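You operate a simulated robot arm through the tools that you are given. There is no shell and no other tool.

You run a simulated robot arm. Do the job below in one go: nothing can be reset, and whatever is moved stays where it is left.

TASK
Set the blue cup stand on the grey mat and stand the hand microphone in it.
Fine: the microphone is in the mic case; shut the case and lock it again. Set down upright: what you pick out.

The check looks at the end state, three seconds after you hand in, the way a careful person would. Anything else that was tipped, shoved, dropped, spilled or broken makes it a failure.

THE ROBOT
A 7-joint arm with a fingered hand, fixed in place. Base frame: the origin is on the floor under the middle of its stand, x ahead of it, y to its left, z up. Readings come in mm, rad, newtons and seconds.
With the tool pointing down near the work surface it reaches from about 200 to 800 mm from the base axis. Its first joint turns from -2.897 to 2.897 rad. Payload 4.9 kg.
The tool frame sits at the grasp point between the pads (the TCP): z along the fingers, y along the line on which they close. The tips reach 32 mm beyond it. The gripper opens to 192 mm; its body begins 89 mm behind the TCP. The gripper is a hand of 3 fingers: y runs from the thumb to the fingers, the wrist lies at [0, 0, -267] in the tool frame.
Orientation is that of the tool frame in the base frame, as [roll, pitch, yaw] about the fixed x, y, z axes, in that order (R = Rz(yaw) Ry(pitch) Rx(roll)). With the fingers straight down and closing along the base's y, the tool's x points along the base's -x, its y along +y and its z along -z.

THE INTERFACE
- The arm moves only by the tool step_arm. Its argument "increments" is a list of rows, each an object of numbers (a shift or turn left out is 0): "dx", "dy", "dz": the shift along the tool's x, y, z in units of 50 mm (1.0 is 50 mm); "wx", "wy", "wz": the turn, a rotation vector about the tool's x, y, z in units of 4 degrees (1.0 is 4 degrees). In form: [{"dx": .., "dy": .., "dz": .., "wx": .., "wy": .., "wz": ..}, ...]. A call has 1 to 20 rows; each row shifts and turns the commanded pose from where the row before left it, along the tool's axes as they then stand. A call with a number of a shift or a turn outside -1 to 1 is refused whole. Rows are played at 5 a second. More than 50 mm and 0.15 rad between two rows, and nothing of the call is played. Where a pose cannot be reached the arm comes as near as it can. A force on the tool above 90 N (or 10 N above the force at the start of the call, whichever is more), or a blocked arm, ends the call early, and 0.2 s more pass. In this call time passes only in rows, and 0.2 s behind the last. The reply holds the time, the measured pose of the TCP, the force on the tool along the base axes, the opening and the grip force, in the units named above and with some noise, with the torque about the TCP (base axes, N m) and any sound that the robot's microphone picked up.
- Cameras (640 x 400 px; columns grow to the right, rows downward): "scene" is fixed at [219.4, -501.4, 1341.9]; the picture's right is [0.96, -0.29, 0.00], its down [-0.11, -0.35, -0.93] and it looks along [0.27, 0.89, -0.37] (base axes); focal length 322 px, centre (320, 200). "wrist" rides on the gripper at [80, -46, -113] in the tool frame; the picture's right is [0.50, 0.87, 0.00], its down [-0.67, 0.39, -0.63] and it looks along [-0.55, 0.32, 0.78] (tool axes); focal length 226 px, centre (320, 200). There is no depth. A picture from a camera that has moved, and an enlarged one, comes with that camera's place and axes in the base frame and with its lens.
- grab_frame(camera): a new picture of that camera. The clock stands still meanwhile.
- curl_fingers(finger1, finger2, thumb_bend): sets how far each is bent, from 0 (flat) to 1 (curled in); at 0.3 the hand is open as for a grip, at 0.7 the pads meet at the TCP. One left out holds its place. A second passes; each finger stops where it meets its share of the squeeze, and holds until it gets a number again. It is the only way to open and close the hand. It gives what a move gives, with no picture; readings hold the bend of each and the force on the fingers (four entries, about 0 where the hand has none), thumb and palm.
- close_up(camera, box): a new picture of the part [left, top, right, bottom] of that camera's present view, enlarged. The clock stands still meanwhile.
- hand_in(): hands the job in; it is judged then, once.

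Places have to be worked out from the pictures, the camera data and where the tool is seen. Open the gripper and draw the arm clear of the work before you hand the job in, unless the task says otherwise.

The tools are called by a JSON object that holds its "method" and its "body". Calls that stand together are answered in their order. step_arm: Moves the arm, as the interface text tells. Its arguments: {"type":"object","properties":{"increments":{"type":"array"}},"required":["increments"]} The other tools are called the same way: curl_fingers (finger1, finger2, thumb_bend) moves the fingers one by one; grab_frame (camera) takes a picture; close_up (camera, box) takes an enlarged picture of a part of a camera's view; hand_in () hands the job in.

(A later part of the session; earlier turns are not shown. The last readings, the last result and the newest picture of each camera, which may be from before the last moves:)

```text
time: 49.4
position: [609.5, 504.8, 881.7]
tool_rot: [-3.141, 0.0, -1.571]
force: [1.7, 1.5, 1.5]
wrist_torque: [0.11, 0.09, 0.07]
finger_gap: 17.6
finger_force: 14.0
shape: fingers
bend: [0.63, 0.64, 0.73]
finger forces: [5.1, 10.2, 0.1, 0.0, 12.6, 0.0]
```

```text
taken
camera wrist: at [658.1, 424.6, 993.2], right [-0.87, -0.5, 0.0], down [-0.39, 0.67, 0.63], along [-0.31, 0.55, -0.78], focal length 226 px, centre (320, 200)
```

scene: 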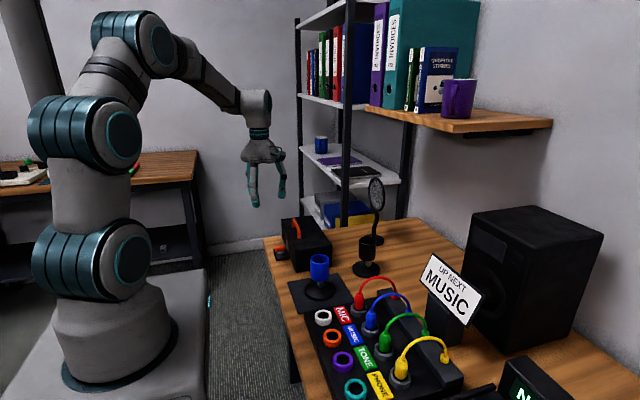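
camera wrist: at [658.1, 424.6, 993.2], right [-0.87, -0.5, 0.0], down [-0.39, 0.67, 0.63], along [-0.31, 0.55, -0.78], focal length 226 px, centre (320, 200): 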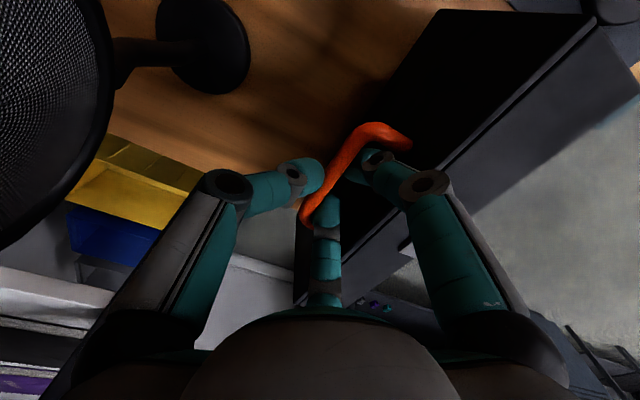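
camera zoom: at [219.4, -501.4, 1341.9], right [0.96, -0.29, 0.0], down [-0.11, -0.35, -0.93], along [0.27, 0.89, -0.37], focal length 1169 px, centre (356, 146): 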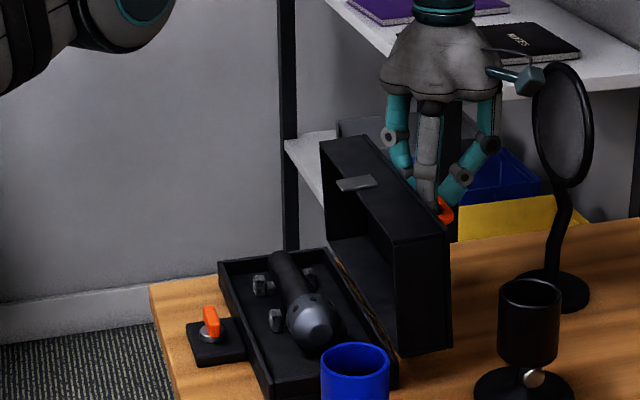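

The lid is at about 90°, past its balance point. I continue in 5° steps to look for a stop where it will rest on its own.

{"method": "step_arm", "body": {"increments": [{"dy": -0.156, "dz": 0.144}]}}

{"method": "step_arm", "body": {"increments": [{"dy": -0.144, "dz": 0.158}]}}

{"method": "close_up", "body": {"camera": "scene", "box": [260, 160, 380, 280]}}

{"method": "grab_frame", "body": {"camera": "wrist"}}

```text
time: 49.8
position: [619.1, 504.7, 876.6]
tool_rot: [-3.138, 0.002, -1.571]
force: [1.5, -0.4, 13.8]
wrist_torque: [0.01, 1.34, 0.16]
finger_gap: 17.6
finger_force: 32.7
shape: fingers
bend: [0.63, 0.64, 0.73]
finger forces: [29.1, 28.7, 0.1, 0.0, 7.8, 0.1]
```

```text
time: 50.2
position: [627.1, 504.6, 873.6]
tool_rot: [-3.134, 0.007, -1.57]
force: [7.1, -1.9, 35.6]
wrist_torque: [-0.11, 3.13, 0.18]
finger_gap: 17.9
finger_force: 61.5
shape: fingers
bend: [0.62, 0.64, 0.76]
finger forces: [59.5, 59.2, 0.1, 0.1, 5.0, 0.0]
```

```text
3.33 times, centred on (320, 220) of scene
camera zoom: at [219.4, -501.4, 1341.9], right [0.96, -0.29, 0.0], down [-0.11, -0.35, -0.93], along [0.27, 0.89, -0.37], focal length 1072 px, centre (320, 133)
```

zoom: 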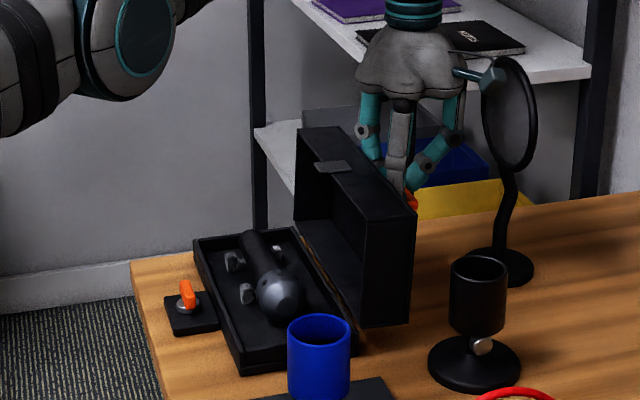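

```text
taken
camera wrist: at [673.5, 424.7, 984.9], right [-0.87, -0.5, -0.01], down [-0.39, 0.67, 0.63], along [-0.31, 0.55, -0.77], focal length 226 px, centre (320, 200)
```

wrist: 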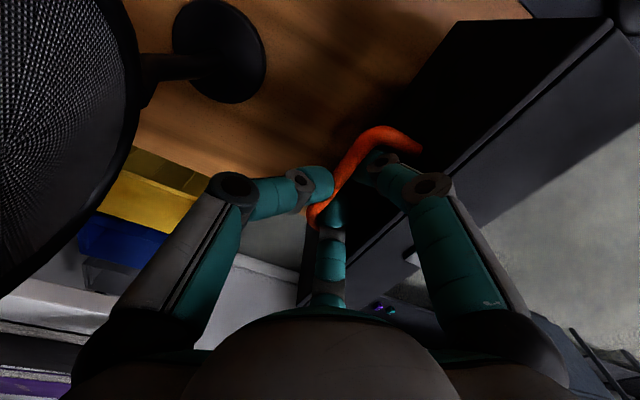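

The forces jumped (fingers about 59 N), so the lid is at its stop or the fingers are wedged near 93–95°. I back off along the arc right away.

{"method": "step_arm", "body": {"increments": [{"dy": 0.144, "dz": -0.158}, {"dy": 0.1, "dz": -0.1}]}}

{"method": "close_up", "body": {"camera": "scene", "box": [260, 180, 360, 280]}}

{"method": "grab_frame", "body": {"camera": "wrist"}}

```text
time: 50.8
position: [613.9, 504.5, 880.2]
tool_rot: [-3.139, 0.002, -1.571]
force: [18.0, 2.8, 17.1]
wrist_torque: [0.09, -0.34, 0.03]
finger_gap: 17.1
finger_force: 27.2
shape: fingers
bend: [0.63, 0.64, 0.77]
finger forces: [8.9, 8.1, 0.0, 0.0, 36.8, 0.0]
```

```text
4.00 times, centred on (310, 230) of scene
camera zoom: at [219.4, -501.4, 1341.9], right [0.96, -0.29, 0.0], down [-0.11, -0.35, -0.93], along [0.27, 0.89, -0.37], focal length 1286 px, centre (360, 80)
```

zoom: 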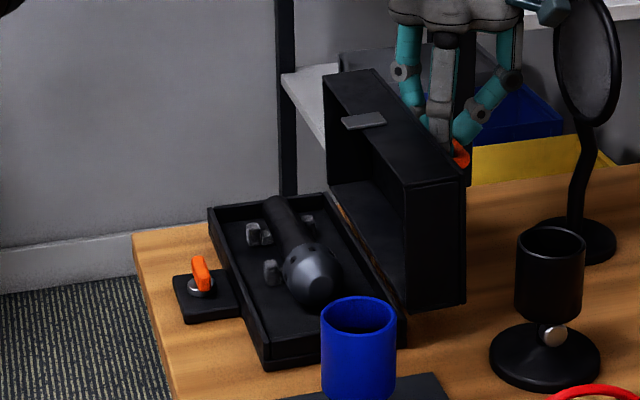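

```text
taken
camera wrist: at [661.1, 424.7, 992.2], right [-0.87, -0.5, 0.0], down [-0.39, 0.67, 0.63], along [-0.31, 0.55, -0.78], focal length 226 px, centre (320, 200)
```

wrist: 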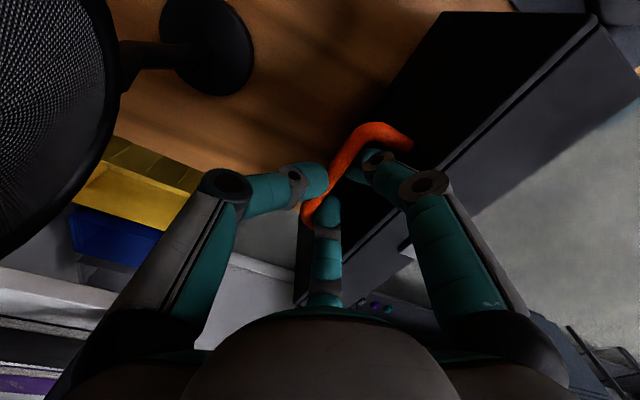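

The tension is mostly in the thumb now. I open just the thumb so the lid can rest back against its stop, with the fingers staying behind the bar.

{"method": "curl_fingers", "body": {"thumb_bend": 0.6}}

{"method": "close_up", "body": {"camera": "scene", "box": [260, 180, 360, 280]}}

{"method": "grab_frame", "body": {"camera": "wrist"}}

```text
time: 51.8
position: [611.8, 505.0, 877.5]
tool_rot: [3.139, -0.001, -1.571]
force: [-2.3, -0.9, 6.6]
wrist_torque: [-0.03, 0.99, 0.13]
finger_gap: 36.7
finger_force: 28.2
shape: fingers
bend: [0.64, 0.65, 0.6]
finger forces: [28.0, 28.5, 0.0, 0.0, 0.1, 0.1]
```

```text
4.00 times, centred on (310, 230) of scene
camera zoom: at [219.4, -501.4, 1341.9], right [0.96, -0.29, 0.0], down [-0.11, -0.35, -0.93], along [0.27, 0.89, -0.37], focal length 1286 px, centre (360, 80)
```

zoom: 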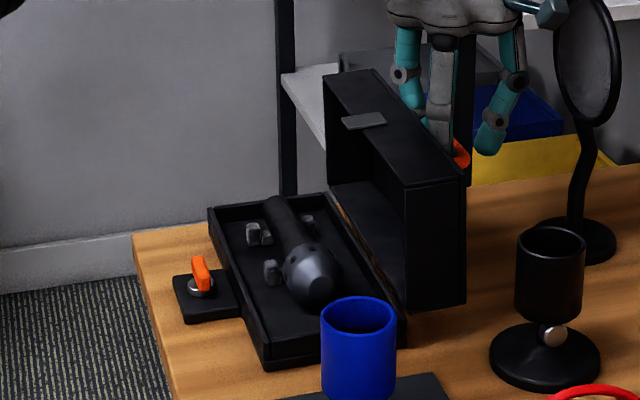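

```text
taken
camera wrist: at [659.8, 424.7, 989.8], right [-0.87, -0.5, 0.0], down [-0.39, 0.67, 0.63], along [-0.32, 0.55, -0.78], focal length 226 px, centre (320, 200)
```

wrist: 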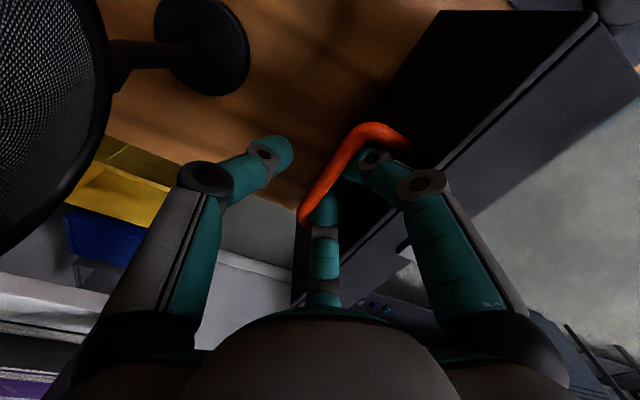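

The fingers still show about 28 N each with little net force, so they are squeezed in the gap between bar and lid. I relax them slightly and look.

{"method": "curl_fingers", "body": {"finger1": 0.62, "finger2": 0.62, "thumb_bend": 0.5}}

{"method": "close_up", "body": {"camera": "wrist", "box": [240, 100, 480, 310]}}

{"method": "close_up", "body": {"camera": "scene", "box": [320, 150, 400, 240]}}

```text
time: 52.8
position: [612.4, 504.7, 878.6]
tool_rot: [3.14, -0.002, -1.57]
force: [-1.7, -1.8, -0.8]
wrist_torque: [0.07, 0.43, 0.12]
finger_gap: 62.1
finger_force: 16.9
shape: fingers
bend: [0.63, 0.64, 0.5]
finger forces: [15.8, 18.7, 0.0, 0.0, 0.0, 0.1]
```

```text
1.90 times, centred on (360, 205) of wrist
camera zoom: at [660.2, 424.8, 990.7], right [-0.87, -0.5, 0.0], down [-0.39, 0.67, 0.63], along [-0.32, 0.55, -0.78], focal length 431 px, centre (244, 190)
```

zoom: 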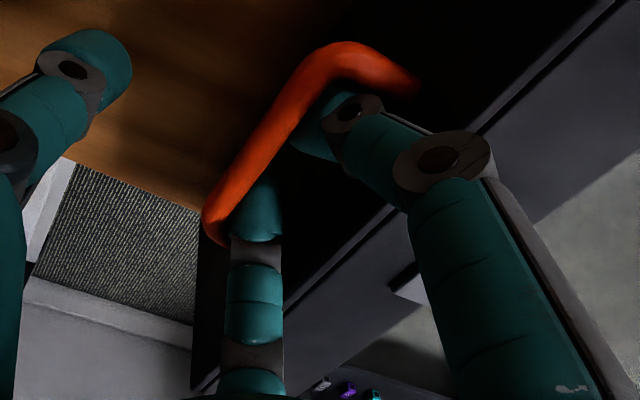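

```text
4.44 times, centred on (360, 195) of scene
camera zoom: at [219.4, -501.4, 1341.9], right [0.96, -0.29, 0.0], down [-0.11, -0.35, -0.93], along [0.27, 0.89, -0.37], focal length 1429 px, centre (142, 222)
```

zoom: 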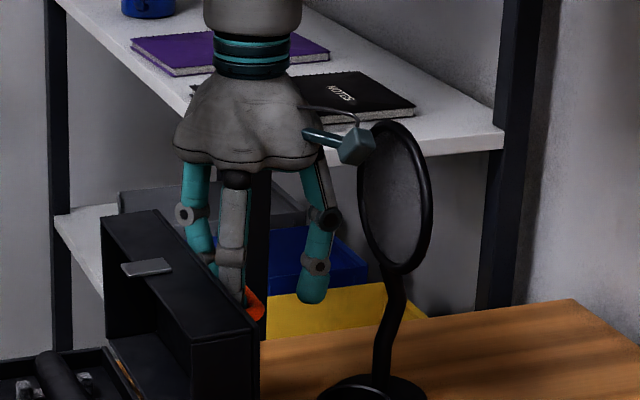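

The lid's outer face is nearly vertical, and the slanted fingers are wedged in the handle gap. At a lid angle near 75° they would lie parallel to the lid face, so I swing back to about 75° along the arc and then withdraw up.

{"method": "step_arm", "body": {"increments": [{"dy": 0.13, "dz": -0.11}, {"dy": 0.14, "dz": -0.1}]}}

{"method": "step_arm", "body": {"increments": [{"dy": 0.14, "dz": -0.09}, {"dy": 0.15, "dz": -0.08}]}}

{"method": "close_up", "body": {"camera": "scene", "box": [260, 160, 380, 280]}}

{"method": "close_up", "body": {"camera": "wrist", "box": [240, 100, 480, 310]}}

```text
time: 53.4
position: [599.9, 505.5, 892.3]
tool_rot: [-3.137, 0.002, -1.571]
force: [0.5, -0.9, 1.7]
wrist_torque: [-0.03, 0.1, 0.04]
finger_gap: 60.7
finger_force: 3.3
shape: fingers
bend: [0.62, 0.63, 0.5]
finger forces: [4.2, 3.1, 0.1, 0.0, 0.0, 0.0]
```

```text
time: 54.0
position: [586.5, 504.1, 898.3]
tool_rot: [-3.14, 0.001, -1.571]
force: [2.3, -0.5, 1.7]
wrist_torque: [0.01, 0.0, -0.03]
finger_gap: 59.2
finger_force: 1.4
shape: fingers
bend: [0.62, 0.63, 0.5]
finger forces: [1.0, 1.9, 0.0, 0.0, 0.0, 0.1]
```

```text
3.33 times, centred on (320, 220) of scene
camera zoom: at [219.4, -501.4, 1341.9], right [0.96, -0.29, 0.0], down [-0.11, -0.35, -0.93], along [0.27, 0.89, -0.37], focal length 1072 px, centre (320, 133)
```

zoom: 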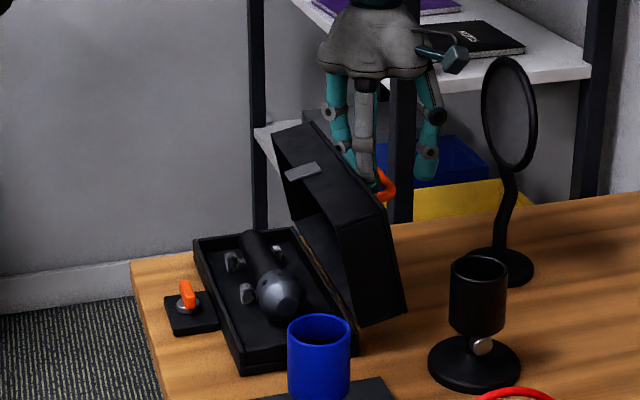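

```text
1.90 times, centred on (360, 205) of wrist
camera zoom: at [632.4, 425.0, 1010.8], right [-0.87, -0.5, 0.0], down [-0.39, 0.67, 0.63], along [-0.31, 0.55, -0.78], focal length 431 px, centre (244, 190)
```

zoom: 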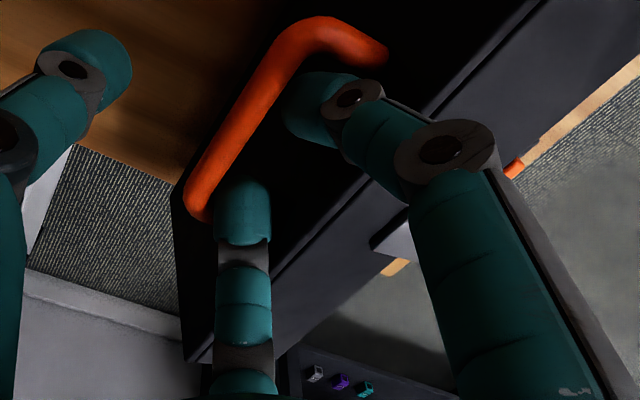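

Finger forces dropped to 1–2 N, and there is now free space between the fingers and the bar. I withdraw straight up in small steps.

{"method": "step_arm", "body": {"increments": [{"dz": -0.15}, {"dz": -0.2}]}}

{"method": "step_arm", "body": {"increments": [{"dz": -0.3}, {"dz": -0.3}]}}

{"method": "close_up", "body": {"camera": "scene", "box": [260, 160, 380, 280]}}

{"method": "grab_frame", "body": {"camera": "wrist"}}

```text
time: 54.6
position: [584.5, 504.8, 914.7]
tool_rot: [-3.141, 0.0, -1.57]
force: [0.7, -0.4, -0.3]
wrist_torque: [0.0, 0.02, 0.01]
finger_gap: 60.0
finger_force: 0.2
shape: fingers
bend: [0.62, 0.62, 0.5]
finger forces: [0.0, 0.0, 0.1, 0.0, 0.0, 0.0]
```

```text
time: 55.2
position: [584.8, 504.8, 945.5]
tool_rot: [3.141, -0.001, -1.57]
force: [-0.4, 0.2, 0.3]
wrist_torque: [0.01, 0.03, 0.02]
finger_gap: 59.9
finger_force: 0.1
shape: fingers
bend: [0.62, 0.62, 0.5]
finger forces: [0.0, 0.0, 0.0, 0.0, 0.1, 0.1]
```

```text
3.33 times, centred on (320, 220) of scene
camera zoom: at [219.4, -501.4, 1341.9], right [0.96, -0.29, 0.0], down [-0.11, -0.35, -0.93], along [0.27, 0.89, -0.37], focal length 1072 px, centre (320, 133)
```

zoom: 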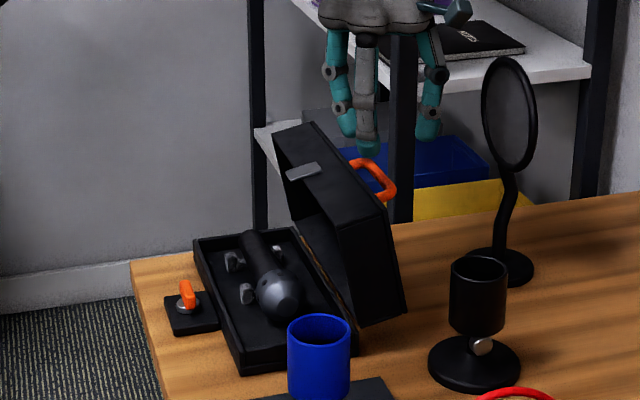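

```text
taken
camera wrist: at [633.1, 425.1, 1057.1], right [-0.87, -0.5, 0.0], down [-0.39, 0.67, 0.63], along [-0.32, 0.55, -0.78], focal length 226 px, centre (320, 200)
```

wrist: 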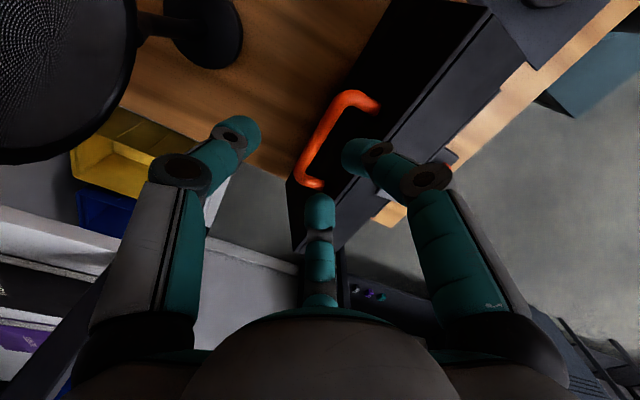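

The hand is free and the lid holds by itself at about 75°. That's too steep for the hand to get in, so I go around to the inside and push the lid's rim back toward its stop with the thumb.

{"method": "step_arm", "body": {"increments": [{"dz": -0.5}, {"dz": -0.2, "dy": 0.4}, {"dy": 0.8}, {"dy": 0.8}, {"dy": 0.8}, {"dy": 0.8}]}}

{"method": "grab_frame", "body": {"camera": "wrist"}}

{"method": "close_up", "body": {"camera": "scene", "box": [250, 150, 370, 280]}}

```text
time: 56.6
position: [405.3, 504.8, 980.2]
tool_rot: [3.141, -0.001, -1.572]
force: [-0.1, -1.1, -1.1]
wrist_torque: [0.01, -0.02, 0.01]
finger_gap: 60.2
finger_force: 0.0
shape: fingers
bend: [0.62, 0.62, 0.5]
finger forces: [0.0, 0.0, 0.0, 0.0, 0.1, 0.0]
```

```text
taken
camera wrist: at [452.5, 424.7, 1092.6], right [-0.87, -0.5, 0.0], down [-0.39, 0.67, 0.63], along [-0.32, 0.55, -0.78], focal length 226 px, centre (320, 200)
```

wrist: 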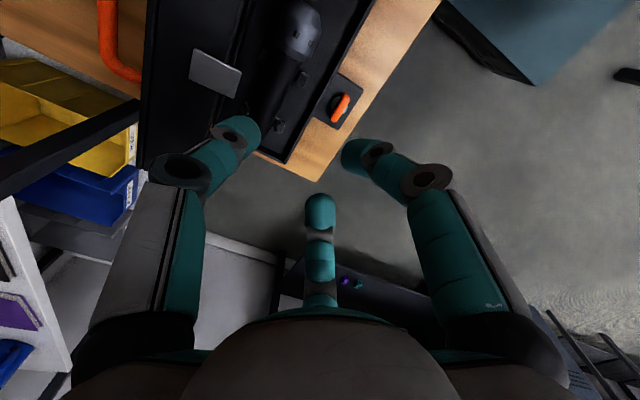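

```text
3.08 times, centred on (310, 215) of scene
camera zoom: at [219.4, -501.4, 1341.9], right [0.96, -0.29, 0.0], down [-0.11, -0.35, -0.93], along [0.27, 0.89, -0.37], focal length 989 px, centre (351, 154)
```

zoom: 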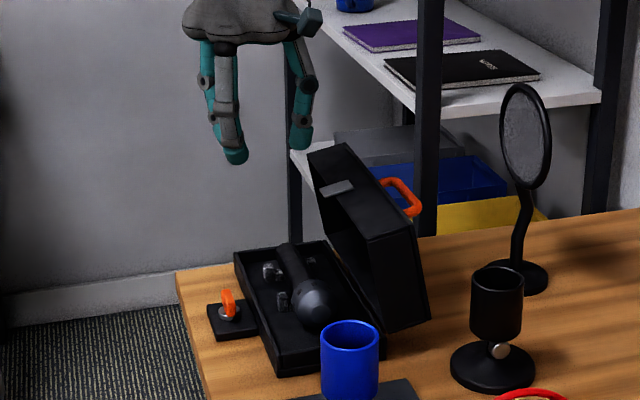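

Lid still stands. Before pushing it, I take close views of the microphone in the case.

{"method": "close_up", "body": {"camera": "wrist", "box": [180, 0, 380, 180]}}

{"method": "close_up", "body": {"camera": "scene", "box": [300, 215, 380, 280]}}

{"method": "close_up", "body": {"camera": "scene", "box": [310, 220, 360, 265]}}

```text
2.22 times, centred on (280, 90) of wrist
camera zoom: at [452.5, 424.7, 1092.6], right [-0.87, -0.5, 0.0], down [-0.39, 0.67, 0.63], along [-0.32, 0.55, -0.78], focal length 502 px, centre (409, 444)
```

zoom: 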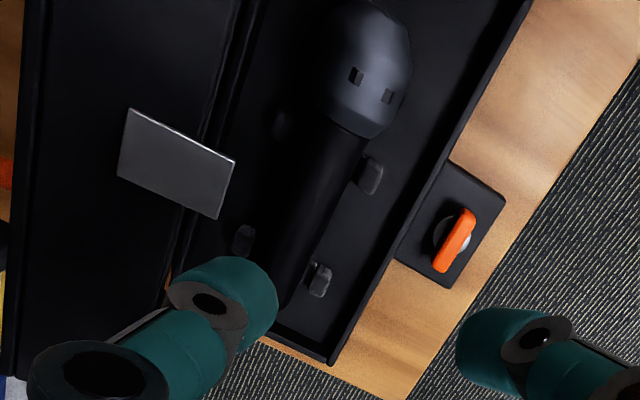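

```text
6.15 times, centred on (340, 248) of scene
camera zoom: at [219.4, -501.4, 1341.9], right [0.96, -0.29, 0.0], down [-0.11, -0.35, -0.93], along [0.27, 0.89, -0.37], focal length 1978 px, centre (197, -92)
```

zoom: 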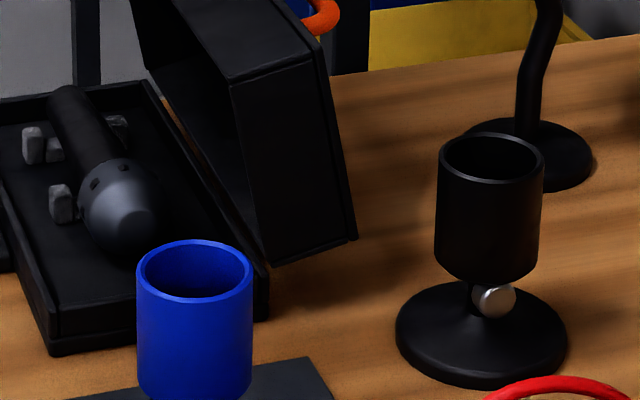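

```text
8.89 times, centred on (335, 242) of scene
camera zoom: at [219.4, -501.4, 1341.9], right [0.96, -0.29, 0.0], down [-0.11, -0.35, -0.93], along [0.27, 0.89, -0.37], focal length 2857 px, centre (187, -178)
```

zoom: 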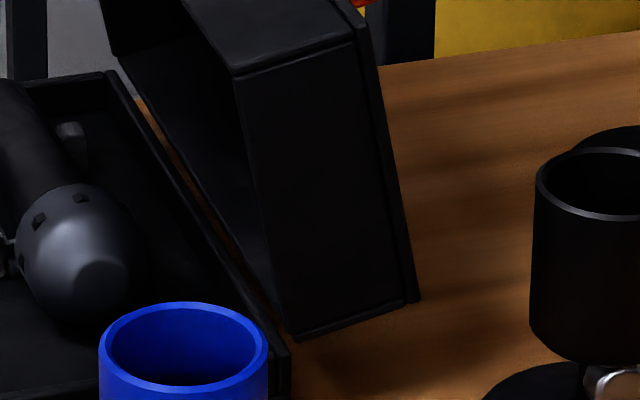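

The mic lies along y at x≈466, with the head from y≈427 to 475 and the tail at y≈592, held between four pegs. I lower the thumb inside the lid's swing and push the rim toward +x.

{"method": "step_arm", "body": {"increments": [{"dz": 0.5}, {"dz": 0.5}, {"dz": 0.5}, {"dy": -0.3}]}}

{"method": "close_up", "body": {"camera": "scene", "box": [260, 160, 380, 280]}}

{"method": "grab_frame", "body": {"camera": "wrist"}}

```text
time: 57.6
position: [420.1, 505.8, 904.4]
tool_rot: [3.141, -0.001, -1.572]
force: [0.8, 0.7, 0.8]
wrist_torque: [0.01, 0.0, 0.0]
finger_gap: 60.0
finger_force: 0.1
shape: fingers
bend: [0.62, 0.62, 0.5]
finger forces: [0.0, 0.0, 0.1, 0.1, 0.0, 0.1]
```

```text
3.33 times, centred on (320, 220) of scene
camera zoom: at [219.4, -501.4, 1341.9], right [0.96, -0.29, 0.0], down [-0.11, -0.35, -0.93], along [0.27, 0.89, -0.37], focal length 1072 px, centre (320, 133)
```

zoom: 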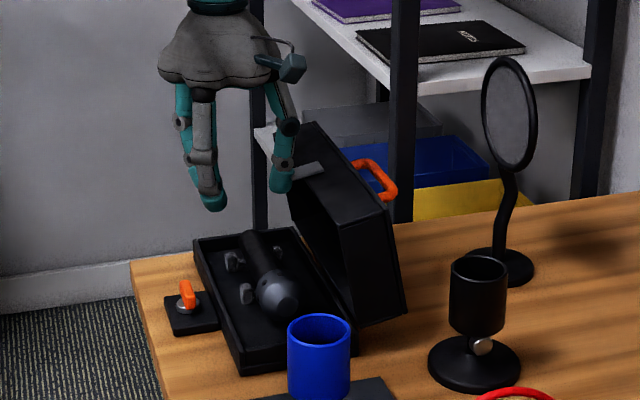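

```text
taken
camera wrist: at [468.0, 425.3, 1017.2], right [-0.87, -0.5, 0.0], down [-0.39, 0.67, 0.63], along [-0.32, 0.55, -0.78], focal length 226 px, centre (320, 200)
```

wrist: 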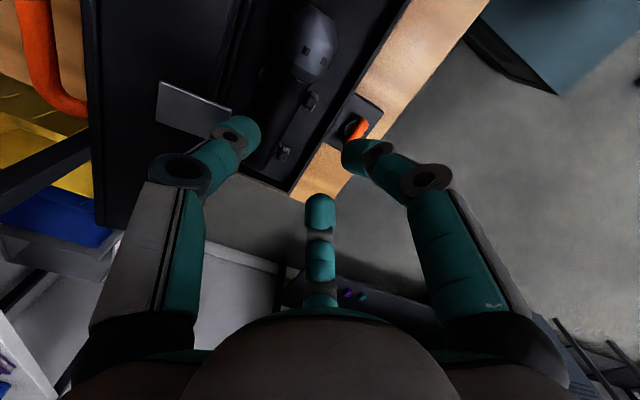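

The thumb would meet the lid's silver keeper plate at y≈480–512, so I shift to y≈445 before pushing the rim.

{"method": "step_arm", "body": {"increments": [{"dy": 0.2}, {"dx": 0.6}, {"dx": 0.6}]}}

{"method": "step_arm", "body": {"increments": [{"dy": -0.3}, {"dy": -0.2}]}}

{"method": "step_arm", "body": {"increments": [{"dy": -0.2}, {"dy": -0.2}]}}

{"method": "close_up", "body": {"camera": "scene", "box": [260, 160, 380, 280]}}

```text
time: 58.4
position: [409.0, 444.7, 906.3]
tool_rot: [3.14, -0.001, -1.571]
force: [-0.7, -0.3, -0.7]
wrist_torque: [-0.02, -0.01, 0.0]
finger_gap: 60.4
finger_force: 0.0
shape: fingers
bend: [0.62, 0.62, 0.5]
finger forces: [0.1, 0.0, 0.1, 0.0, 0.0, 0.1]
```

```text
time: 59.0
position: [434.2, 445.1, 905.6]
tool_rot: [-3.141, -0.001, -1.569]
force: [0.8, 0.0, 0.0]
wrist_torque: [-0.03, -0.03, 0.01]
finger_gap: 60.1
finger_force: 0.0
shape: fingers
bend: [0.62, 0.62, 0.5]
finger forces: [0.0, 0.1, 0.0, 0.0, 0.0, 0.1]
```

```text
time: 59.6
position: [455.2, 444.8, 906.1]
tool_rot: [-3.141, 0.001, -1.572]
force: [0.2, 0.6, 0.3]
wrist_torque: [-0.01, 0.05, -0.01]
finger_gap: 60.3
finger_force: 0.1
shape: fingers
bend: [0.62, 0.62, 0.5]
finger forces: [0.0, 0.1, 0.0, 0.0, 0.0, 0.1]
```

```text
3.33 times, centred on (320, 220) of scene
camera zoom: at [219.4, -501.4, 1341.9], right [0.96, -0.29, 0.0], down [-0.11, -0.35, -0.93], along [0.27, 0.89, -0.37], focal length 1072 px, centre (320, 133)
```

zoom: 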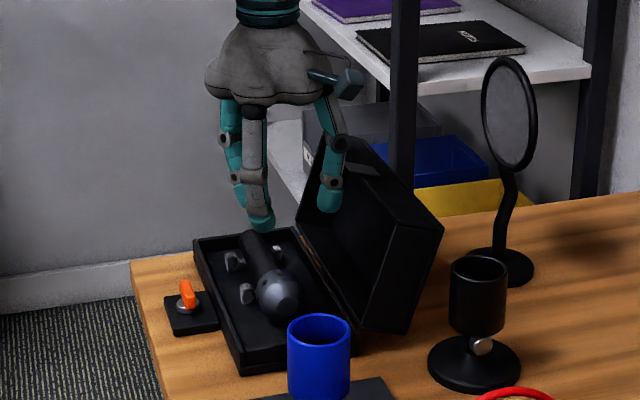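

The lid moved back past vertical, to about 105–110°. I retract the hand and check that it stays there.

{"method": "step_arm", "body": {"increments": [{"dy": 0.3}, {"dz": -0.8}, {"dz": -0.8}]}}

{"method": "close_up", "body": {"camera": "scene", "box": [260, 160, 380, 280]}}

{"method": "close_up", "body": {"camera": "wrist", "box": [80, 0, 400, 200]}}

```text
time: 60.4
position: [438.5, 445.6, 984.8]
tool_rot: [3.14, -0.002, -1.57]
force: [-0.7, 0.1, -0.9]
wrist_torque: [0.01, -0.01, -0.02]
finger_gap: 60.2
finger_force: 0.0
shape: fingers
bend: [0.62, 0.62, 0.5]
finger forces: [0.1, 0.0, 0.0, 0.1, 0.1, 0.1]
```

```text
3.33 times, centred on (320, 220) of scene
camera zoom: at [219.4, -501.4, 1341.9], right [0.96, -0.29, 0.0], down [-0.11, -0.35, -0.93], along [0.27, 0.89, -0.37], focal length 1072 px, centre (320, 133)
```

zoom: 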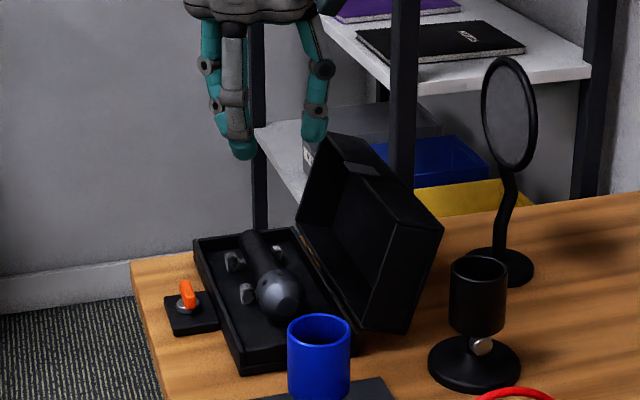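

```text
2.00 times, centred on (240, 100) of wrist
camera zoom: at [486.8, 364.9, 1096.8], right [-0.87, -0.5, 0.0], down [-0.39, 0.67, 0.63], along [-0.32, 0.55, -0.78], focal length 452 px, centre (480, 400)
```

zoom: 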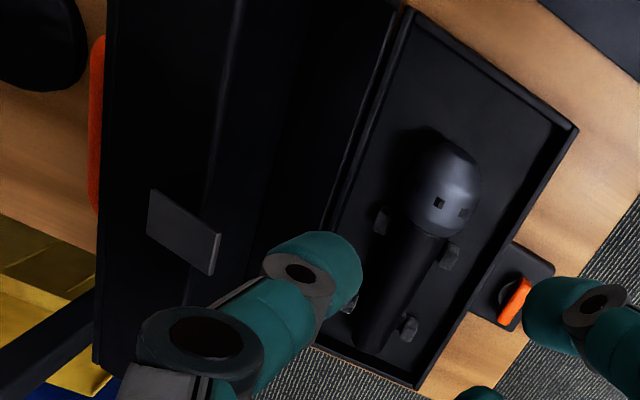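

The lid rests open at about 108°. Before picking, I test with an empty hand whether the placing posture (hand horizontal, pointing +x, over the blue cup) is reachable, starting with a move above the mat.

{"method": "step_arm", "body": {"increments": [{"dx": 0.75, "dy": -0.04}, {"dx": 0.75, "dy": -0.04}, {"dx": 0.75, "dy": -0.04}, {"dx": 0.75, "dy": -0.04}, {"dx": 0.7, "dy": -0.03}]}}

{"method": "step_arm", "body": {"increments": [{"wx": 1}, {"wx": 1}, {"wx": 1}, {"wx": 1}, {"wx": 1}, {"wx": 1}, {"wx": 1}, {"wx": 1}, {"wx": 1}, {"wx": 1}, {"wx": 1}, {"wx": 1}]}}

{"method": "grab_frame", "body": {"camera": "scene"}}

```text
time: 61.6
position: [448.7, 259.2, 986.2]
tool_rot: [3.141, 0.0, -1.568]
force: [-0.4, 0.1, 0.6]
wrist_torque: [0.04, -0.03, 0.02]
finger_gap: 60.1
finger_force: 0.0
shape: fingers
bend: [0.62, 0.62, 0.5]
finger forces: [0.0, 0.0, 0.1, 0.0, 0.0, 0.0]
```

```text
time: 64.2
position: [448.9, 260.9, 985.9]
tool_rot: [-2.303, 0.0, -1.572]
force: [0.6, 1.1, 0.1]
wrist_torque: [0.03, -0.02, 0.03]
finger_gap: 60.0
finger_force: 0.0
shape: fingers
bend: [0.62, 0.62, 0.5]
finger forces: [0.0, 0.0, 0.0, 0.0, 0.0, 0.1]
```

```text
taken
```

scene: 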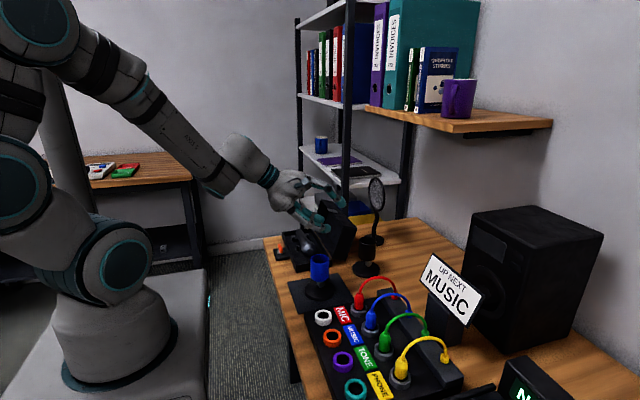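

Tilted 48° with the position held exactly. I continue to fully horizontal.

{"method": "step_arm", "body": {"increments": [{"wx": 1}, {"wx": 1}, {"wx": 1}, {"wx": 1}, {"wx": 1}, {"wx": 1}, {"wx": 1}, {"wx": 1}, {"wx": 1}, {"wx": 1}, {"wx": 0.5}]}}

{"method": "grab_frame", "body": {"camera": "scene"}}

{"method": "grab_frame", "body": {"camera": "wrist"}}

```text
time: 66.6
position: [448.5, 260.5, 986.4]
tool_rot: [-1.569, 0.001, -1.571]
force: [0.1, -0.2, -0.8]
wrist_torque: [0.0, -0.02, 0.01]
finger_gap: 60.4
finger_force: 0.1
shape: fingers
bend: [0.62, 0.62, 0.5]
finger forces: [0.0, 0.0, 0.1, 0.0, 0.0, 0.0]
```

```text
taken
```

scene: 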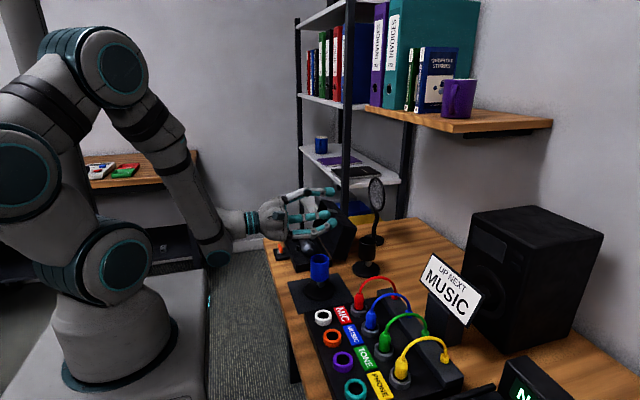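

```text
taken
camera wrist: at [338.2, 180.0, 1030.8], right [0.0, -0.5, -0.87], down [-0.63, 0.67, -0.39], along [0.78, 0.55, -0.31], focal length 226 px, centre (320, 200)
```

wrist: 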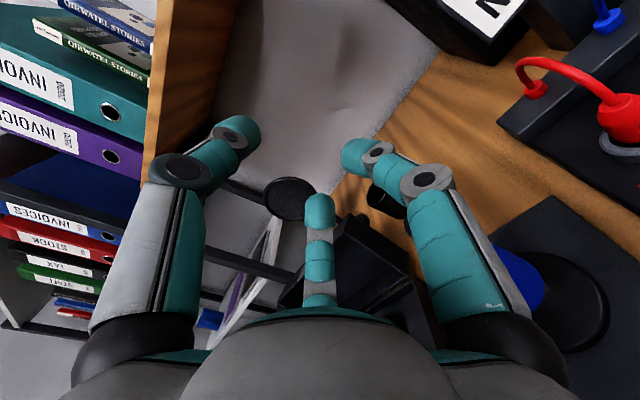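

The horizontal posture is reachable with the thumb on top and the fingers below. I also test it at the lower height needed for placing, z≈935.

{"method": "step_arm", "body": {"increments": [{"dy": 0.5}, {"dy": 0.5}]}}

{"method": "close_up", "body": {"camera": "scene", "box": [200, 150, 400, 310]}}

```text
time: 67.2
position: [450.4, 260.6, 938.0]
tool_rot: [-1.567, 0.005, -1.569]
force: [0.3, 0.3, -0.4]
wrist_torque: [0.02, -0.02, -0.04]
finger_gap: 60.1
finger_force: 0.0
shape: fingers
bend: [0.62, 0.62, 0.5]
finger forces: [0.1, 0.1, 0.0, 0.0, 0.0, 0.0]
```

```text
2.50 times, centred on (300, 230) of scene
camera zoom: at [219.4, -501.4, 1341.9], right [0.96, -0.29, 0.0], down [-0.11, -0.35, -0.93], along [0.27, 0.89, -0.37], focal length 804 px, centre (370, 125)
```

zoom: 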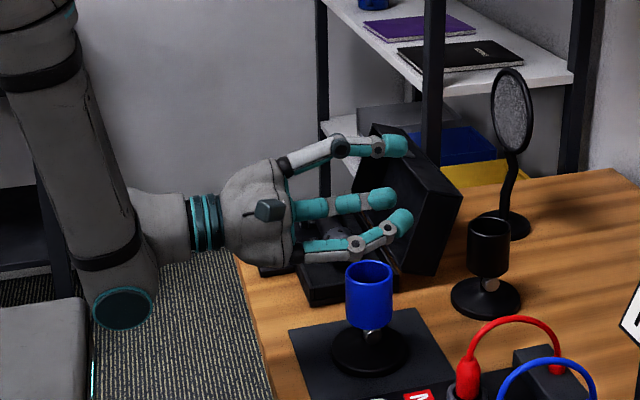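

It reaches z≈938 but is slightly short of the command, possibly near a limit. I test yawing the hand -30° about the vertical, which moves the wrist farther from the base.

{"method": "step_arm", "body": {"increments": [{"wy": 1}, {"wy": 1}, {"wy": 1}, {"wy": 1}, {"wy": 1}, {"wy": 1}, {"wy": 1}, {"wy": 0.5}]}}

{"method": "step_arm", "body": {"increments": [{"dy": 0.4}]}}

{"method": "close_up", "body": {"camera": "scene", "box": [200, 150, 400, 310]}}

```text
time: 69.0
position: [450.9, 260.5, 935.0]
tool_rot: [-1.57, 0.0, -2.094]
force: [-0.2, 0.0, -0.1]
wrist_torque: [0.0, 0.01, 0.02]
finger_gap: 60.6
finger_force: 0.0
shape: fingers
bend: [0.62, 0.62, 0.5]
finger forces: [0.0, 0.0, 0.0, 0.0, 0.0, 0.1]
```

```text
time: 69.4
position: [449.3, 261.5, 914.9]
tool_rot: [-1.57, -0.001, -2.094]
force: [0.6, 0.2, 0.5]
wrist_torque: [-0.01, -0.03, -0.01]
finger_gap: 60.7
finger_force: 0.2
shape: fingers
bend: [0.62, 0.62, 0.5]
finger forces: [0.0, 0.0, 0.0, 0.0, 0.0, 0.1]
```

```text
2.50 times, centred on (300, 230) of scene
camera zoom: at [219.4, -501.4, 1341.9], right [0.96, -0.29, 0.0], down [-0.11, -0.35, -0.93], along [0.27, 0.89, -0.37], focal length 804 px, centre (370, 125)
```

zoom: 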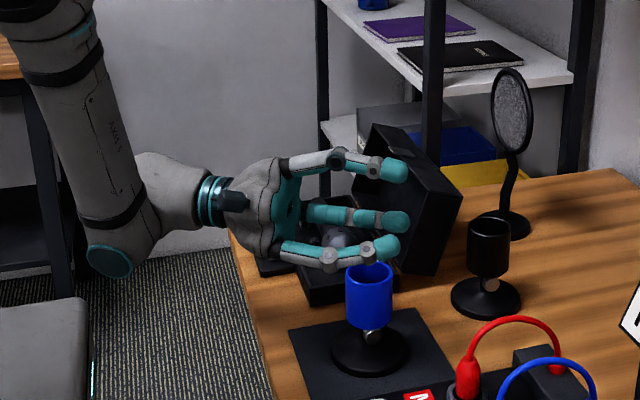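

With the -30° yaw the posture is comfortable down to z≈915, so I'll use it for placing. I go back up, pitch the hand down again, and turn it so the thumb faces -y and the fingers +y for the pick.

{"method": "step_arm", "body": {"increments": [{"dy": -0.8}, {"dy": -0.8}, {"wx": -1}, {"wx": -1}, {"wx": -1}, {"wx": -1}, {"wx": -1}, {"wx": -1}, {"wx": -1}, {"wx": -1}, {"wx": -1}, {"wx": -1}, {"wx": -1}, {"wx": -1}, {"wx": -1}, {"wx": -1}, {"wx": -1}, {"wx": -1}, {"wx": -1}, {"wx": -1}]}}

{"method": "step_arm", "body": {"increments": [{"wx": -1}, {"wx": -1}, {"wx": -1}, {"wx": -1}, {"wx": -0.5}, {"wz": 1}, {"wz": 1}, {"wz": 1}, {"wz": 1}, {"wz": 1}, {"wz": 1}, {"wz": 1}, {"wz": 1}, {"wz": 1}, {"wz": 1}, {"wz": 1}, {"wz": 1}, {"wz": 1}, {"wz": 1}, {"wz": 1}]}}

```text
time: 73.6
position: [449.3, 259.4, 995.5]
tool_rot: [-2.829, 0.002, -2.095]
force: [0.1, 0.8, 0.3]
wrist_torque: [0.02, 0.01, -0.01]
finger_gap: 60.6
finger_force: 0.0
shape: fingers
bend: [0.62, 0.62, 0.5]
finger forces: [0.1, 0.0, 0.0, 0.1, 0.1, 0.1]
```

```text
time: 77.8
position: [450.0, 260.5, 995.9]
tool_rot: [-3.141, 0.001, 3.138]
force: [0.4, -0.1, 0.2]
wrist_torque: [0.0, -0.03, -0.01]
finger_gap: 60.6
finger_force: 0.1
shape: fingers
bend: [0.62, 0.62, 0.5]
finger forces: [0.0, 0.1, 0.0, 0.1, 0.0, 0.0]
```

The hand is back in pick orientation above the mat. I move toward the case with the fingers more open to get a clear view of the microphone.

{"method": "curl_fingers", "body": {"finger1": 0.4, "finger2": 0.4, "thumb_bend": 0.4}}

{"method": "step_arm", "body": {"increments": [{"dx": 0.25, "dy": 0.75, "dz": 0.1}, {"dx": 0.25, "dy": 0.75, "dz": 0.2}, {"dx": 0.25, "dy": 0.75, "dz": 0.2}, {"dx": 0.1, "dy": 0.55, "dz": 0.2}]}}

{"method": "grab_frame", "body": {"camera": "wrist"}}

{"method": "close_up", "body": {"camera": "wrist", "box": [240, 70, 440, 230]}}

{"method": "close_up", "body": {"camera": "scene", "box": [280, 215, 350, 275]}}

```text
time: 78.8
position: [448.7, 260.6, 995.9]
tool_rot: [3.141, 0.0, -3.141]
force: [-0.5, 0.8, 0.4]
wrist_torque: [0.0, -0.01, 0.02]
finger_gap: 126.3
finger_force: 0.0
shape: fingers
bend: [0.4, 0.4, 0.4]
finger forces: [0.1, 0.0, 0.0, 0.0, 0.1, 0.0]
```

```text
time: 79.8
position: [407.0, 401.0, 960.4]
tool_rot: [-3.14, -0.001, 3.14]
force: [0.3, 0.1, -0.3]
wrist_torque: [-0.03, 0.01, -0.01]
finger_gap: 126.6
finger_force: 0.1
shape: fingers
bend: [0.4, 0.4, 0.4]
finger forces: [0.0, 0.0, 0.1, 0.0, 0.0, 0.0]
```

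```text
taken
camera wrist: at [328.5, 354.4, 1072.6], right [-0.5, 0.87, 0.0], down [0.67, 0.39, 0.63], along [0.55, 0.32, -0.77], focal length 226 px, centre (320, 200)
```

wrist: 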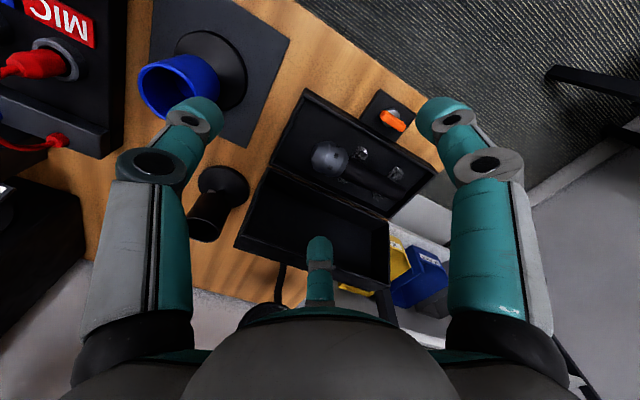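

```text
2.50 times, centred on (340, 150) of wrist
camera zoom: at [328.5, 354.4, 1072.6], right [-0.5, 0.87, 0.0], down [0.67, 0.39, 0.63], along [0.55, 0.32, -0.77], focal length 565 px, centre (270, 325)
```

zoom: 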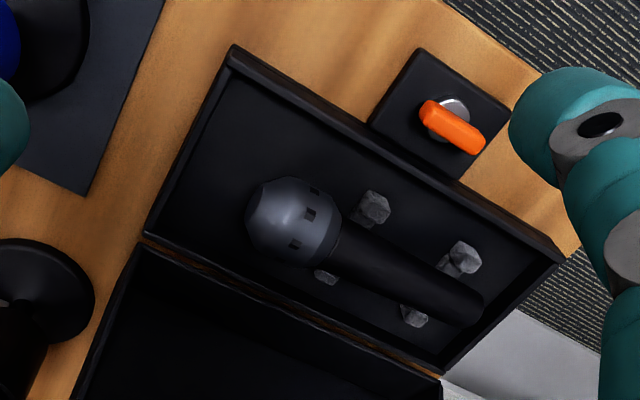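

```text
6.67 times, centred on (315, 245) of scene
camera zoom: at [219.4, -501.4, 1341.9], right [0.96, -0.29, 0.0], down [-0.11, -0.35, -0.93], along [0.27, 0.89, -0.37], focal length 2143 px, centre (353, -100)
```

zoom: 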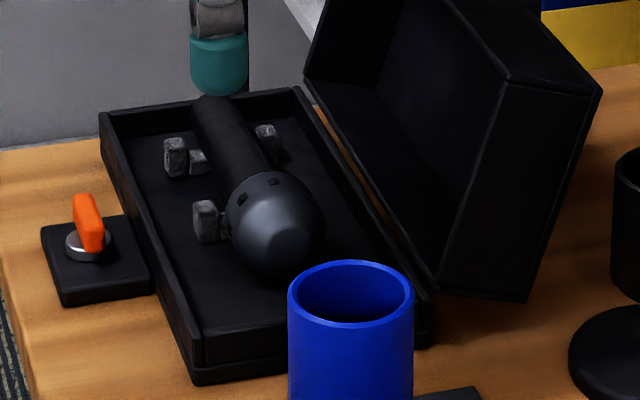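

The mic axis is well located: head centre (467, 453, 764), tail (465, 592, 764), handle radius about 16, with pegs at y≈485 and 556 on both sides. I'll pinch the handle between the pegs at y≈510 with the two opposing fingers and keep the thumb splayed clear.

{"method": "curl_fingers", "body": {"finger1": 0.52, "finger2": 0.52, "thumb_bend": 0.05}}

{"method": "step_arm", "body": {"increments": [{"dx": -0.4, "dy": 0.62}, {"dx": -0.4, "dy": 0.62}, {"dx": -0.39, "dy": 0.61}, {"dz": 0.6}, {"dz": 0.6}]}}

{"method": "grab_frame", "body": {"camera": "wrist"}}

{"method": "close_up", "body": {"camera": "wrist", "box": [220, 50, 440, 230]}}

{"method": "close_up", "body": {"camera": "scene", "box": [270, 170, 370, 280]}}

```text
time: 80.8
position: [406.7, 400.2, 960.5]
tool_rot: [-3.141, 0.0, 3.141]
force: [-0.3, -0.9, -0.3]
wrist_torque: [0.0, 0.0, 0.01]
finger_gap: 160.8
finger_force: 0.1
shape: fingers
bend: [0.52, 0.52, 0.05]
finger forces: [0.0, 0.0, 0.0, 0.0, 0.0, 0.0]
```

```text
time: 82.0
position: [466.1, 494.6, 900.6]
tool_rot: [3.139, 0.004, 3.141]
force: [-0.4, 0.2, 1.2]
wrist_torque: [-0.04, 0.02, 0.0]
finger_gap: 160.9
finger_force: 0.0
shape: fingers
bend: [0.52, 0.52, 0.05]
finger forces: [0.0, 0.1, 0.0, 0.0, 0.0, 0.0]
```

```text
taken
camera wrist: at [388.3, 446.9, 1013.4], right [-0.5, 0.87, 0.0], down [0.67, 0.39, 0.63], along [0.55, 0.32, -0.77], focal length 226 px, centre (320, 200)
```

wrist: 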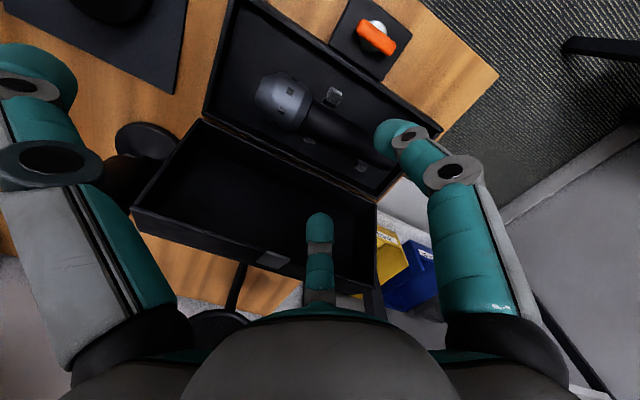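

```text
2.22 times, centred on (330, 140) of wrist
camera zoom: at [388.3, 446.9, 1013.4], right [-0.5, 0.87, 0.0], down [0.67, 0.39, 0.63], along [0.55, 0.32, -0.77], focal length 502 px, centre (298, 333)
```

zoom: 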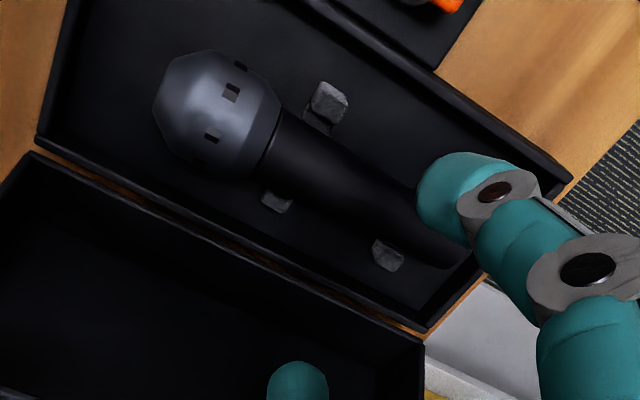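

```text
3.64 times, centred on (320, 225) of scene
camera zoom: at [219.4, -501.4, 1341.9], right [0.96, -0.29, 0.0], down [-0.11, -0.35, -0.93], along [0.27, 0.89, -0.37], focal length 1169 px, centre (320, 109)
```

zoom: 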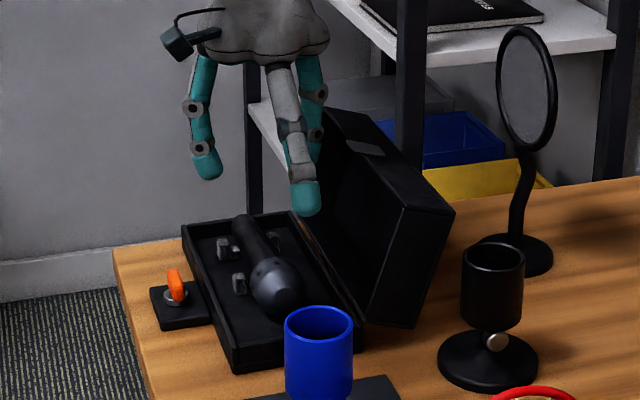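

The view confirms the handle axis at x≈466.5, with free space between the pegs around y≈516. I adjust by 5 mm in y and descend partway.

{"method": "step_arm", "body": {"increments": [{"dy": 0.1, "dz": 0.4}, {"dz": 0.5}, {"dz": 0.4}]}}

{"method": "grab_frame", "body": {"camera": "wrist"}}

{"method": "close_up", "body": {"camera": "scene", "box": [280, 190, 360, 280]}}

```text
time: 82.8
position: [466.0, 497.8, 835.4]
tool_rot: [3.14, 0.001, -3.141]
force: [-0.4, 0.6, 0.6]
wrist_torque: [-0.03, 0.01, 0.0]
finger_gap: 160.9
finger_force: 0.0
shape: fingers
bend: [0.52, 0.52, 0.05]
finger forces: [0.0, 0.1, 0.0, 0.1, 0.1, 0.0]
```

```text
taken
camera wrist: at [388.6, 450.9, 947.7], right [-0.5, 0.87, 0.0], down [0.67, 0.39, 0.63], along [0.55, 0.32, -0.77], focal length 226 px, centre (320, 200)
```

wrist: 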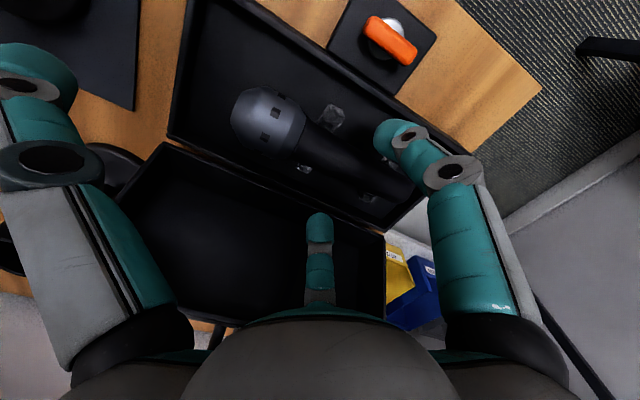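

```text
4.44 times, centred on (320, 235) of scene
camera zoom: at [219.4, -501.4, 1341.9], right [0.96, -0.29, 0.0], down [-0.11, -0.35, -0.93], along [0.27, 0.89, -0.37], focal length 1429 px, centre (320, 44)
```

zoom: 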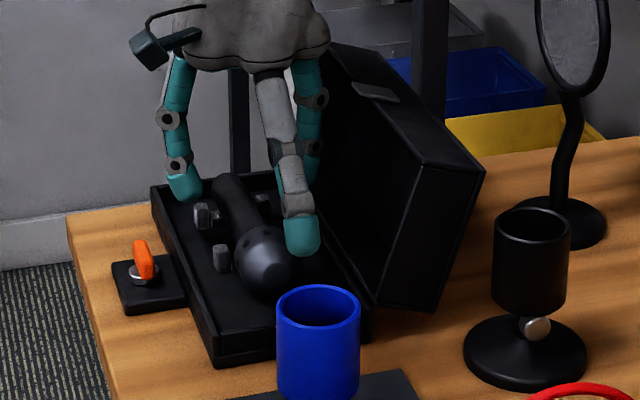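

The open fingertips are at about x≈416, close to the case wall, so I narrow the two fingers a bit before descending between the pegs.

{"method": "curl_fingers", "body": {"finger1": 0.565, "finger2": 0.565, "thumb_bend": 0.05}}

{"method": "step_arm", "body": {"increments": [{"dy": 0.05, "dz": 0.3}, {"dz": 0.2}]}}

{"method": "close_up", "body": {"camera": "wrist", "box": [220, 50, 440, 230]}}

{"method": "close_up", "body": {"camera": "scene", "box": [280, 200, 350, 270]}}

```text
time: 83.8
position: [466.8, 496.9, 836.2]
tool_rot: [-3.141, -0.001, 3.14]
force: [0.3, 1.0, 0.6]
wrist_torque: [0.0, 0.01, 0.02]
finger_gap: 154.0
finger_force: 0.1
shape: fingers
bend: [0.56, 0.56, 0.05]
finger forces: [0.0, 0.0, 0.0, 0.0, 0.1, 0.1]
```

```text
time: 84.4
position: [465.9, 499.9, 810.0]
tool_rot: [3.141, 0.0, 3.141]
force: [0.1, -0.1, -0.5]
wrist_torque: [0.0, -0.01, 0.0]
finger_gap: 154.0
finger_force: 0.1
shape: fingers
bend: [0.56, 0.56, 0.05]
finger forces: [0.0, 0.0, 0.1, 0.0, 0.0, 0.0]
```

```text
2.22 times, centred on (330, 140) of wrist
camera zoom: at [388.2, 453.5, 922.5], right [-0.5, 0.87, 0.0], down [0.67, 0.39, 0.63], along [0.55, 0.32, -0.78], focal length 502 px, centre (298, 333)
```

zoom: 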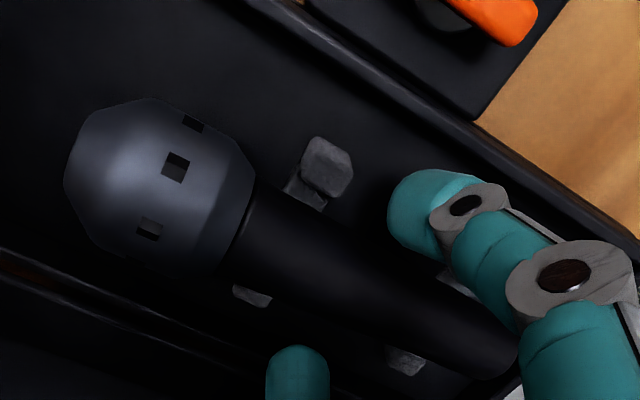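

```text
5.71 times, centred on (315, 235) of scene
camera zoom: at [219.4, -501.4, 1341.9], right [0.96, -0.29, 0.0], down [-0.11, -0.35, -0.93], along [0.27, 0.89, -0.37], focal length 1837 px, centre (349, 0)
```

zoom: 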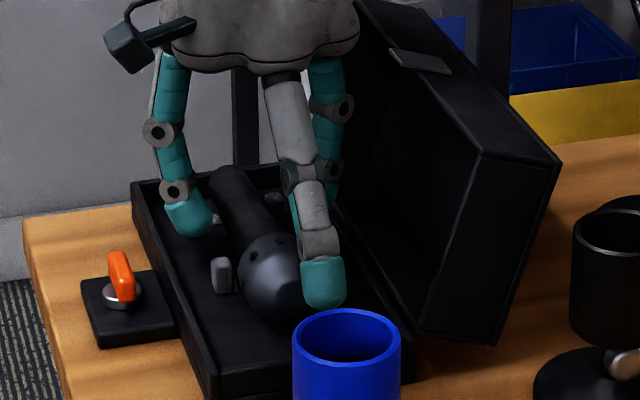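

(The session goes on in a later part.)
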